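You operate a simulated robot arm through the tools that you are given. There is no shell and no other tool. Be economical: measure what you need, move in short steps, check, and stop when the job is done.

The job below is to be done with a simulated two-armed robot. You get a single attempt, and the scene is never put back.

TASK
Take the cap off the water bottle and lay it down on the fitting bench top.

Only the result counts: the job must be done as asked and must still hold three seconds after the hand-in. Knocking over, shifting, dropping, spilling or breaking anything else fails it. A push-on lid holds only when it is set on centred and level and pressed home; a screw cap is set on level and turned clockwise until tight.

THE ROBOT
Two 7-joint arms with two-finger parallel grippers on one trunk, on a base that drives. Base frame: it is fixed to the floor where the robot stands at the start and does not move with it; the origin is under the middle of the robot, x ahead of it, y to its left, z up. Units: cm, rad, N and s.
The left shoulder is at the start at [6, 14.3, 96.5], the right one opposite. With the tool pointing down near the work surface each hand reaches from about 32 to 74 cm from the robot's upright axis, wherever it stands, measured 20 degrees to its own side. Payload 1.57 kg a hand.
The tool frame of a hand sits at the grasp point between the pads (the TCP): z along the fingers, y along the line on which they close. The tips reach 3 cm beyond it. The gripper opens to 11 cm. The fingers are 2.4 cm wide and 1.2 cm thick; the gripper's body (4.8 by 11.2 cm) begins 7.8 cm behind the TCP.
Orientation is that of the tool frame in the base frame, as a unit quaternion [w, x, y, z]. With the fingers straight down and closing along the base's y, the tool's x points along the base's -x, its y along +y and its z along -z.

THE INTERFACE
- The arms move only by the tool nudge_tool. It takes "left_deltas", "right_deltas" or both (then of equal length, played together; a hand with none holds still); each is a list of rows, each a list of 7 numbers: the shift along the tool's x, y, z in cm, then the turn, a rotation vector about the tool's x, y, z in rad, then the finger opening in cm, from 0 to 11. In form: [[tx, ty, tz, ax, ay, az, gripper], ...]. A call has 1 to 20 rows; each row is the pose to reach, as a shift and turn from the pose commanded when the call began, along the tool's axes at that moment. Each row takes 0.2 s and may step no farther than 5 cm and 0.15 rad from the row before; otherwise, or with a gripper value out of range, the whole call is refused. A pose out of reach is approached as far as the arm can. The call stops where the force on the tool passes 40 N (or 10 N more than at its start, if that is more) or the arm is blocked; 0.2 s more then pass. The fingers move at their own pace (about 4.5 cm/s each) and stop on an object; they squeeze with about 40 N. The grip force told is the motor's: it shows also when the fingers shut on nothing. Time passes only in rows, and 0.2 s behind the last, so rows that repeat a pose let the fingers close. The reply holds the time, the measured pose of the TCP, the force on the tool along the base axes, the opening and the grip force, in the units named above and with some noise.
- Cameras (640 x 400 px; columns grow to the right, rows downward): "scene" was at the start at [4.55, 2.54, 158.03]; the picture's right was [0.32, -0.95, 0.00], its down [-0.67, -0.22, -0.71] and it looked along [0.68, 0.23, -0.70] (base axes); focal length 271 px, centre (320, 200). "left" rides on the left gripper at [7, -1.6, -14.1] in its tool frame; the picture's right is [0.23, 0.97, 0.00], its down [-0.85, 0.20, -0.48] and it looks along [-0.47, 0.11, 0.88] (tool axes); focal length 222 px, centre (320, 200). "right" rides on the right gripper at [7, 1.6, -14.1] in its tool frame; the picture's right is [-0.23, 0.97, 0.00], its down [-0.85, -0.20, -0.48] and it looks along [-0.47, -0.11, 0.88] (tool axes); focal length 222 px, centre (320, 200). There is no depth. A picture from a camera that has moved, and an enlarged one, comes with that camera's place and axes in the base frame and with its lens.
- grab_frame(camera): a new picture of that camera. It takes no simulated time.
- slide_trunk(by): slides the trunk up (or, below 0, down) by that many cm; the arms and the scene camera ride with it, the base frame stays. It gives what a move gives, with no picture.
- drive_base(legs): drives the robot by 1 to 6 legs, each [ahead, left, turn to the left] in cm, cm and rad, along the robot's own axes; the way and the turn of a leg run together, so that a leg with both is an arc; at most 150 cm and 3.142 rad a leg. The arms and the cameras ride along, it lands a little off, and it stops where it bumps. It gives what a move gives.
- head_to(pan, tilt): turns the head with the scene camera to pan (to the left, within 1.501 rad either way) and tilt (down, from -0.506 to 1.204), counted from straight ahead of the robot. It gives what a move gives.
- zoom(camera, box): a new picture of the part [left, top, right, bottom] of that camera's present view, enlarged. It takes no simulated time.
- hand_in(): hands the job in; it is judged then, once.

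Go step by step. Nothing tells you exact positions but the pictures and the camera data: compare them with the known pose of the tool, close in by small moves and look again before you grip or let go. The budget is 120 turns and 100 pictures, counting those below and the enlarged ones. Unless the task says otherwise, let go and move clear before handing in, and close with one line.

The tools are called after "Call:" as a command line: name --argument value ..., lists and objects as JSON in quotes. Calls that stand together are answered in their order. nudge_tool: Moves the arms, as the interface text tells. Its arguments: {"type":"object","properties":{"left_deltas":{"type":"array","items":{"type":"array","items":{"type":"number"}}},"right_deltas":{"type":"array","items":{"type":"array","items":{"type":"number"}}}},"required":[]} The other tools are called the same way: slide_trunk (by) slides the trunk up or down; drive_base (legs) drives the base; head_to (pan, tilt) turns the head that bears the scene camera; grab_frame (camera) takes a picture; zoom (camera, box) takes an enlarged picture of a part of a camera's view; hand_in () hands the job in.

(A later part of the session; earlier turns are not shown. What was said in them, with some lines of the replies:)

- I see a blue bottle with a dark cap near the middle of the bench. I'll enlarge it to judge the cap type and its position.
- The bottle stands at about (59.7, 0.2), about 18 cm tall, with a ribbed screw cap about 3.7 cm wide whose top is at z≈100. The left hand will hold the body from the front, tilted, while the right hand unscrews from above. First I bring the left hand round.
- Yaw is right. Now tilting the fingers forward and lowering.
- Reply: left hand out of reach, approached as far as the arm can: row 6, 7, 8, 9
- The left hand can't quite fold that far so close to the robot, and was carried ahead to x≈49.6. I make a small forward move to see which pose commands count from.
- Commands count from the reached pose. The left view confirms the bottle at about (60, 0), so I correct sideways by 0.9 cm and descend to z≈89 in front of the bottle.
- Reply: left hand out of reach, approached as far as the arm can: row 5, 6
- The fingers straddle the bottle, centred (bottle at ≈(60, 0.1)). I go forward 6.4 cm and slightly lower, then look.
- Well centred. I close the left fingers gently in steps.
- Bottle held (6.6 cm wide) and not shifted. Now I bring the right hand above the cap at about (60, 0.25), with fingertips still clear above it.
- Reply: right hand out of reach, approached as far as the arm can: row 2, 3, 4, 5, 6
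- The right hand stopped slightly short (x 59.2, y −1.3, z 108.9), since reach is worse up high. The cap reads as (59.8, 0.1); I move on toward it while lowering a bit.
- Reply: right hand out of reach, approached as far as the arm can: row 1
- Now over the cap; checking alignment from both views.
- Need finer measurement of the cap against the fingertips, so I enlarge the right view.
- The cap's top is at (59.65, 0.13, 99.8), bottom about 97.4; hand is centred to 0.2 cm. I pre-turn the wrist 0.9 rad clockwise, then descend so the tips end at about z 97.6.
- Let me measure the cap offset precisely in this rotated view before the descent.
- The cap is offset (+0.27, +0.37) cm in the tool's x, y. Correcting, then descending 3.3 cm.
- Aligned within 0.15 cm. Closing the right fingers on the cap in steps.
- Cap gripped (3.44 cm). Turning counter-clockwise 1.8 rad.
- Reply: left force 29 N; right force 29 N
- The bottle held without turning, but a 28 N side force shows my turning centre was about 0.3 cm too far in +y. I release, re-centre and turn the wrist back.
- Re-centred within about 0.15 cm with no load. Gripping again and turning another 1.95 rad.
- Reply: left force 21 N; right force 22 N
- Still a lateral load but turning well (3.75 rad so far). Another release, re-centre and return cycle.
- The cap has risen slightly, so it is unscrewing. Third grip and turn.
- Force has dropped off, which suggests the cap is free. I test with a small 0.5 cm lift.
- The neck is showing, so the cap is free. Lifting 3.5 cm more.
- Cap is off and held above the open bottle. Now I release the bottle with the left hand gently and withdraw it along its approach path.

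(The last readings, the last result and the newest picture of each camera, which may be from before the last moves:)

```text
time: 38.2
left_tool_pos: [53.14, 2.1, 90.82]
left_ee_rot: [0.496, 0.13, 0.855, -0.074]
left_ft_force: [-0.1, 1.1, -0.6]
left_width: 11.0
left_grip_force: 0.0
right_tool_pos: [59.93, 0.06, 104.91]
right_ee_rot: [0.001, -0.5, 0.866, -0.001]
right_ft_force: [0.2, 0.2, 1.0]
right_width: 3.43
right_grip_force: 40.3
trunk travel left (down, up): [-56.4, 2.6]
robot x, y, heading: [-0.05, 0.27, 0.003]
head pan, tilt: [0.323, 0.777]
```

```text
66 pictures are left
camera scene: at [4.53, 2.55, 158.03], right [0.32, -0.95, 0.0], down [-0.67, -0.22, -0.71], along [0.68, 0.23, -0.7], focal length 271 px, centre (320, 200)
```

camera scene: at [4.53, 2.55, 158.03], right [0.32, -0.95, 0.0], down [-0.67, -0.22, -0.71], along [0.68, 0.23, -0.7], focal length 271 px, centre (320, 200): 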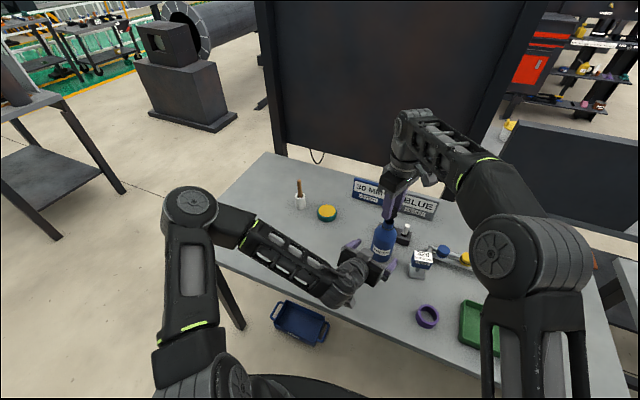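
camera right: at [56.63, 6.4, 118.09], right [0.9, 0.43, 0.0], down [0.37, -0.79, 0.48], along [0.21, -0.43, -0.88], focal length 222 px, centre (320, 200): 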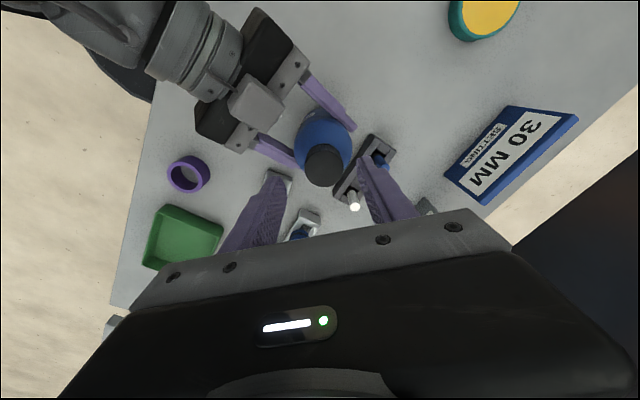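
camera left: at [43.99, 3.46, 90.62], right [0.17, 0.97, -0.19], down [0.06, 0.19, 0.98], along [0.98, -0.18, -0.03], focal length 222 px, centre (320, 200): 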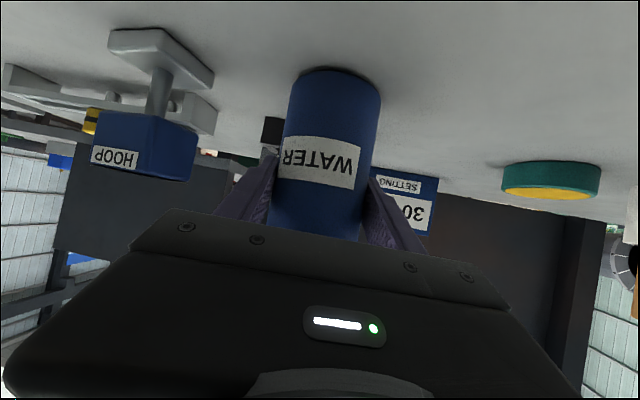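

The bottle stands upright by itself. Raising and moving the left hand away to the left.

Call:
nudge_tool --left_deltas '[[-2.2, 0, -2.25, 0, 0, 0, 11], [-4.4, 0, -4.5, 0, 0, 0, 11], [-6.6, 0, -6.75, 0, 0, 0, 11], [-8.7, 0, -9, 0, 0, 0, 11], [-8.1, 3.8, -10, 0, 0, 0, 11], [-7.5, 7.6, -11, 0, 0, 0, 11], [-6.9, 11.5, -12.1, 0, 0, 0, 11]]'

Call:
grab_frame --camera "scene"

Call:
grab_frame --camera "right"

```text
time: 39.8
left_tool_pos: [51.35, 15.27, 103.18]
left_ee_rot: [0.495, 0.13, 0.856, -0.076]
left_ft_force: [0.2, 0.4, 0.5]
left_width: 11.0
left_grip_force: 0.1
left hand out of reach, approached as far as the arm can: row 5, 6, 7
right_tool_pos: [59.84, 0.21, 104.98]
right_ee_rot: [0.001, -0.501, 0.866, -0.001]
right_ft_force: [0.5, 0.3, -0.2]
right_width: 3.44
right_grip_force: 39.9
trunk travel left (down, up): [-56.4, 2.6]
robot x, y, heading: [0.13, 0.19, 0.0]
head pan, tilt: [0.323, 0.777]
```

```text
65 pictures are left
camera scene: at [4.48, 2.63, 158.03], right [0.32, -0.95, 0.0], down [-0.66, -0.22, -0.71], along [0.68, 0.23, -0.7], focal length 271 px, centre (320, 200)
```

scene: 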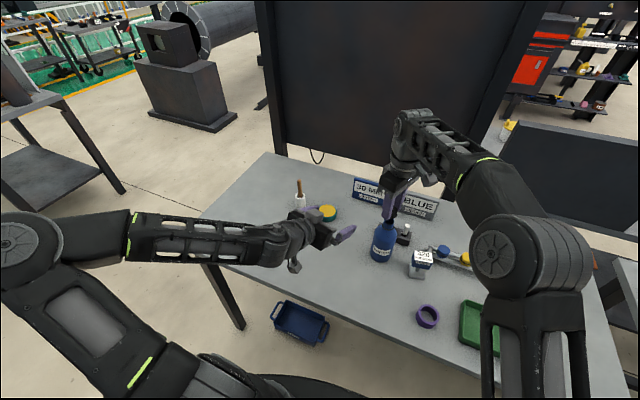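

```text
64 pictures are left
camera right: at [55.0, -5.04, 119.15], right [-0.73, 0.68, 0.0], down [0.6, 0.64, 0.48], along [0.33, 0.35, -0.88], focal length 222 px, centre (320, 200)
```

right: 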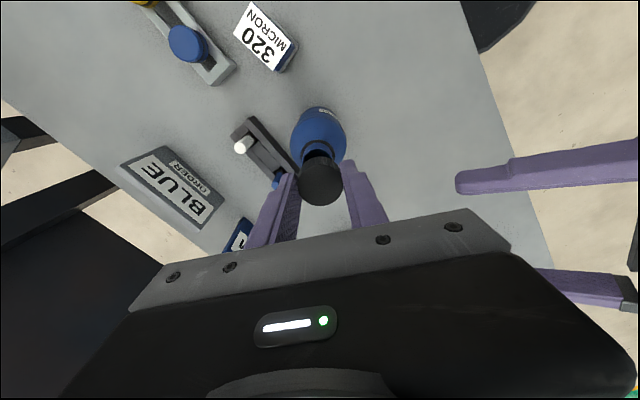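

Left hand is clear. Free bench lies around (50, −6), so I carry the cap there at height, turning the wrist back.

Call:
nudge_tool --right_deltas '[[1.5, 0.8, -0.3, 0, 0, 0, 2], [3, 1.6, -0.3, 0, 0, 0.15, 2], [4.5, 2.4, -0.3, 0, 0, 0.3, 2], [6, 3.2, -0.3, 0, 0, 0.45, 2], [7.5, 4, 0, 0, 0, 0.6, 2], [9, 4.8, 0, 0, 0, 0.75, 2], [10.37, 5.56, 0, 0, 0, 0.9, 2], [10.37, 5.56, 3, 0, 0, 1.05, 2], [10.37, 5.56, 6, 0, 0, 1.05, 2], [10.37, 5.56, 9, 0, 0, 1.05, 2], [10.37, 5.56, 12, 0, 0, 1.05, 2], [10.37, 5.56, 12, 0, 0, 1.05, 2]]'

Call:
grab_frame --camera "scene"

Call:
grab_frame --camera "right"

```text
time: 42.4
left_tool_pos: [51.33, 15.32, 103.22]
left_ee_rot: [0.495, 0.13, 0.856, -0.075]
left_ft_force: [-0.6, -0.1, -0.2]
left_width: 11.0
left_grip_force: 0.0
right_tool_pos: [49.89, -6.05, 92.84]
right_ee_rot: [0.0, 0.001, 1.0, 0.0]
right_ft_force: [0.5, -0.3, -0.8]
right_width: 3.42
right_grip_force: 40.0
trunk travel left (down, up): [-56.4, 2.6]
robot x, y, heading: [0.01, 0.01, -0.0]
head pan, tilt: [0.323, 0.777]
```

```text
63 pictures are left
camera scene: at [4.53, 2.54, 158.03], right [0.32, -0.95, 0.0], down [-0.67, -0.22, -0.71], along [0.68, 0.23, -0.7], focal length 271 px, centre (320, 200)
```

scene: 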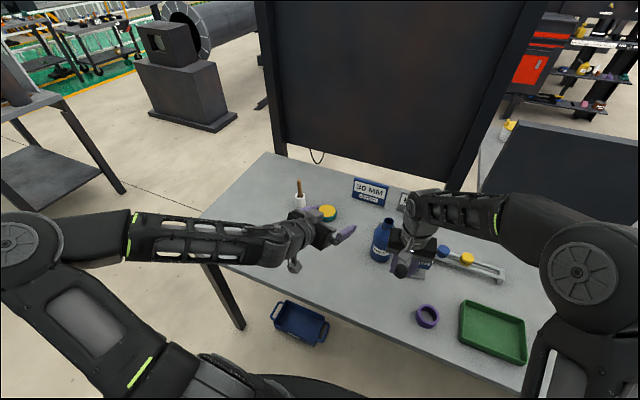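

```text
62 pictures are left
camera right: at [42.94, -4.48, 107.05], right [0.23, 0.97, 0.0], down [0.85, -0.2, 0.48], along [0.47, -0.11, -0.88], focal length 222 px, centre (320, 200)
```

right: 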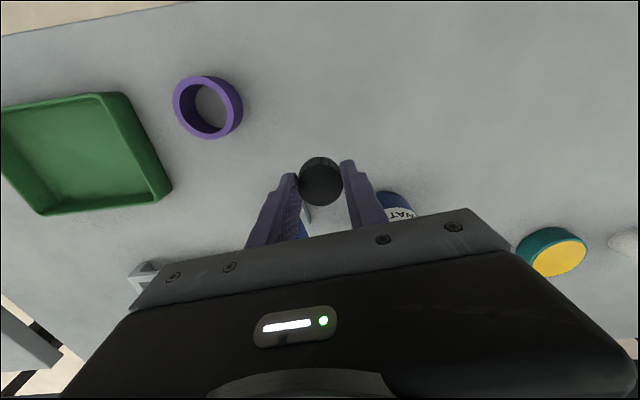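

Clear space below. Descending to just above the bench.

Call:
nudge_tool --right_deltas '[[0, 0, 2, 0, 0, 0, 2], [0, 0, 4, 0, 0, 0, 2], [0, 0, 5.5, 0, 0, 0, 2], [0, 0, 6.5, 0, 0, 0, 2], [0, 0, 6.5, 0, 0, 0, 2]]'

Call:
zoom --camera "right" --box '[240, 110, 400, 230]'

Call:
zoom --camera "scene" --box '[340, 220, 460, 310]'

```text
time: 43.6
left_tool_pos: [51.32, 15.24, 103.06]
left_ee_rot: [0.495, 0.13, 0.856, -0.075]
left_ft_force: [0.1, 0.5, -1.5]
left_width: 11.0
left_grip_force: 0.1
right_tool_pos: [49.99, -6.11, 86.41]
right_ee_rot: [0.0, -0.001, 1.0, 0.0]
right_ft_force: [1.3, -0.3, 0.5]
right_width: 3.42
right_grip_force: 40.4
trunk travel left (down, up): [-56.4, 2.6]
robot x, y, heading: [0.27, -0.22, 0.0]
head pan, tilt: [0.323, 0.777]
```

```text
3.33 times, centred on (320, 170) of right
camera zoom: at [43.02, -4.5, 100.59], right [0.23, 0.97, 0.0], down [0.85, -0.2, 0.48], along [0.47, -0.11, -0.88], focal length 740 px, centre (320, 300)
```

zoom: 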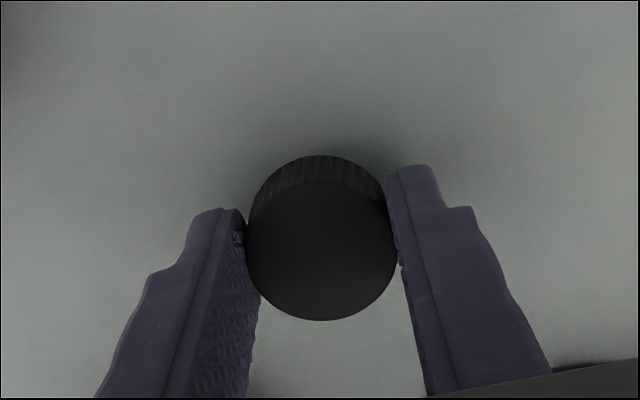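

```text
4.44 times, centred on (400, 265) of scene
camera zoom: at [4.55, 2.54, 158.03], right [0.32, -0.95, 0.0], down [-0.67, -0.22, -0.71], along [0.68, 0.23, -0.7], focal length 1206 px, centre (-36, -89)
```

zoom: 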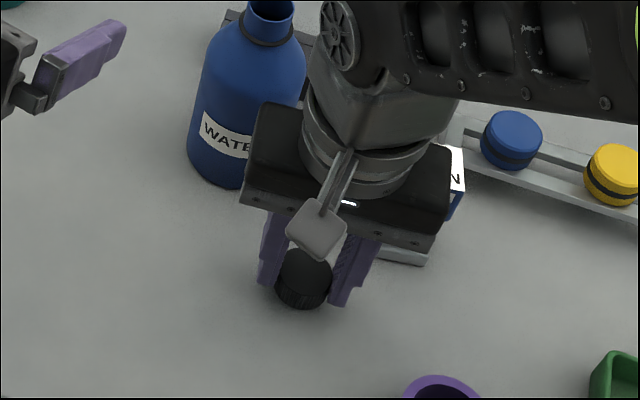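

Cap is level and nearly down. Lowering slowly until contact force shows.

Call:
nudge_tool --right_deltas '[[0, 0, 0.15, 0, 0, 0, 2], [0, 0, 0.3, 0, 0, 0, 2], [0, 0, 0.45, 0, 0, 0, 2], [0, 0, 0.6, 0, 0, 0, 2], [0, 0, 0.7, 0, 0, 0, 2]]'

```text
time: 44.8
left_tool_pos: [51.19, 15.33, 103.13]
left_ee_rot: [0.495, 0.13, 0.856, -0.076]
left_ft_force: [-0.5, -0.6, 0.8]
left_width: 11.0
left_grip_force: 0.0
right_tool_pos: [49.91, -6.09, 85.64]
right_ee_rot: [0.0, 0.0, 1.0, 0.001]
right_ft_force: [0.4, -0.6, -0.1]
right_width: 3.41
right_grip_force: 39.9
trunk travel left (down, up): [-56.4, 2.6]
robot x, y, heading: [0.19, -0.11, -0.0]
head pan, tilt: [0.323, 0.777]
```

Call:
nudge_tool --right_deltas '[[0, 0, 0.1, 0, 0, 0, 2], [0, 0, 0.2, 0, 0, 0, 2], [0, 0, 0.3, 0, 0, 0, 2], [0, 0, 0.4, 0, 0, 0, 2]]'

Call:
zoom --camera "right" --box '[240, 110, 400, 230]'

```text
time: 45.8
left_tool_pos: [51.32, 15.2, 103.05]
left_ee_rot: [0.495, 0.13, 0.856, -0.075]
left_ft_force: [-0.2, -0.3, -0.1]
left_width: 10.99
left_grip_force: 0.0
right_tool_pos: [49.89, -6.11, 85.31]
right_ee_rot: [0.002, 0.0, 1.0, 0.0]
right_ft_force: [-0.2, -1.1, 4.9]
right_width: 3.4
right_grip_force: 39.5
trunk travel left (down, up): [-56.4, 2.6]
robot x, y, heading: [-0.14, -0.03, 0.001]
head pan, tilt: [0.323, 0.777]
```

```text
3.33 times, centred on (320, 170) of right
camera zoom: at [42.96, -4.46, 99.52], right [0.23, 0.97, 0.0], down [0.85, -0.2, 0.48], along [0.47, -0.11, -0.88], focal length 740 px, centre (320, 300)
```

zoom: 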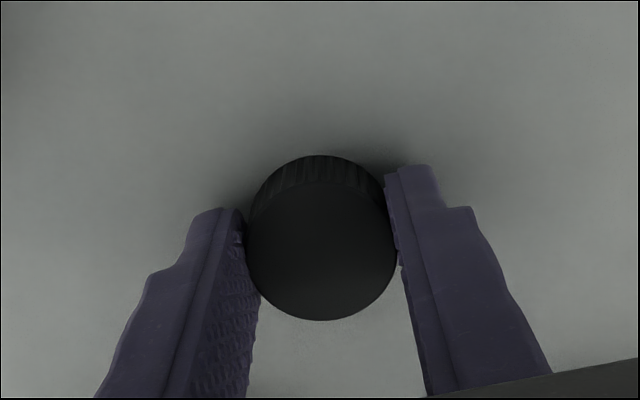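

Contact at about 5 N, so the cap rests on the bench. Opening gently, then rising straight up.

Call:
nudge_tool --right_deltas '[[0, 0, 0, 0, 0, 0, 3.6], [0, 0, 0, 0, 0, 0, 4.2], [0, 0, 0, 0, 0, 0, 5], [0, 0, 0, 0, 0, 0, 6], [0, 0, -1, 0, 0, 0, 6], [0, 0, -3, 0, 0, 0, 6], [0, 0, -6, 0, 0, 0, 6], [0, 0, -10, 0, 0, 0, 6], [0, -4, -13, 0, 0, 0, 6], [0, -8, -15, 0, 0, 0, 6]]'

Call:
grab_frame --camera "scene"

Call:
grab_frame --camera "right"

```text
time: 48.0
left_tool_pos: [51.29, 15.28, 103.05]
left_ee_rot: [0.495, 0.129, 0.856, -0.075]
left_ft_force: [-0.7, 0.1, 0.5]
left_width: 11.02
left_grip_force: 0.0
right_tool_pos: [49.92, -14.06, 100.46]
right_ee_rot: [0.0, 0.001, 1.0, 0.001]
right_ft_force: [0.4, 0.3, 0.8]
right_width: 6.0
right_grip_force: 0.0
trunk travel left (down, up): [-56.4, 2.6]
robot x, y, heading: [-0.09, -0.04, 0.001]
head pan, tilt: [0.323, 0.777]
```

```text
58 pictures are left
camera scene: at [4.52, 2.49, 158.03], right [0.32, -0.95, 0.0], down [-0.66, -0.22, -0.71], along [0.68, 0.23, -0.7], focal length 271 px, centre (320, 200)
```

scene: 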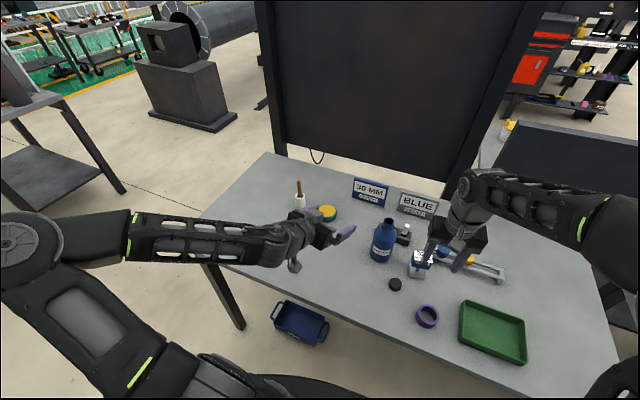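

```text
57 pictures are left
camera right: at [42.94, -12.51, 114.57], right [0.23, 0.97, 0.0], down [0.85, -0.2, 0.48], along [0.47, -0.11, -0.88], focal length 222 px, centre (320, 200)
```

right: 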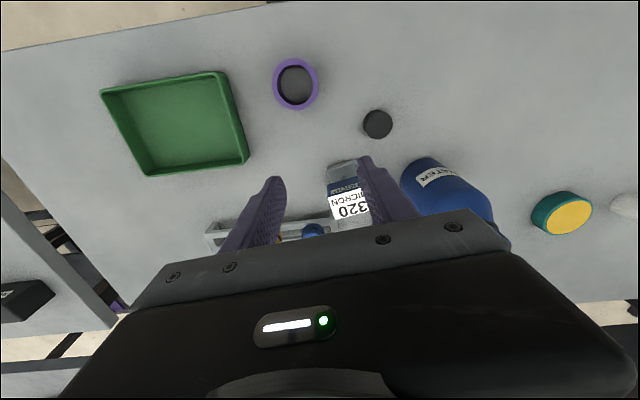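

The cap lies flat on the bench, the open bottle stands where it was, everything else looks undisturbed, and both hands are clear. Handing in.

Call:
hand_in

```text
The job is handed in.
```

The water bottle's cap is unscrewed and lying flat on the bench top. The open bottle is still standing in its place, and nothing else looks disturbed.
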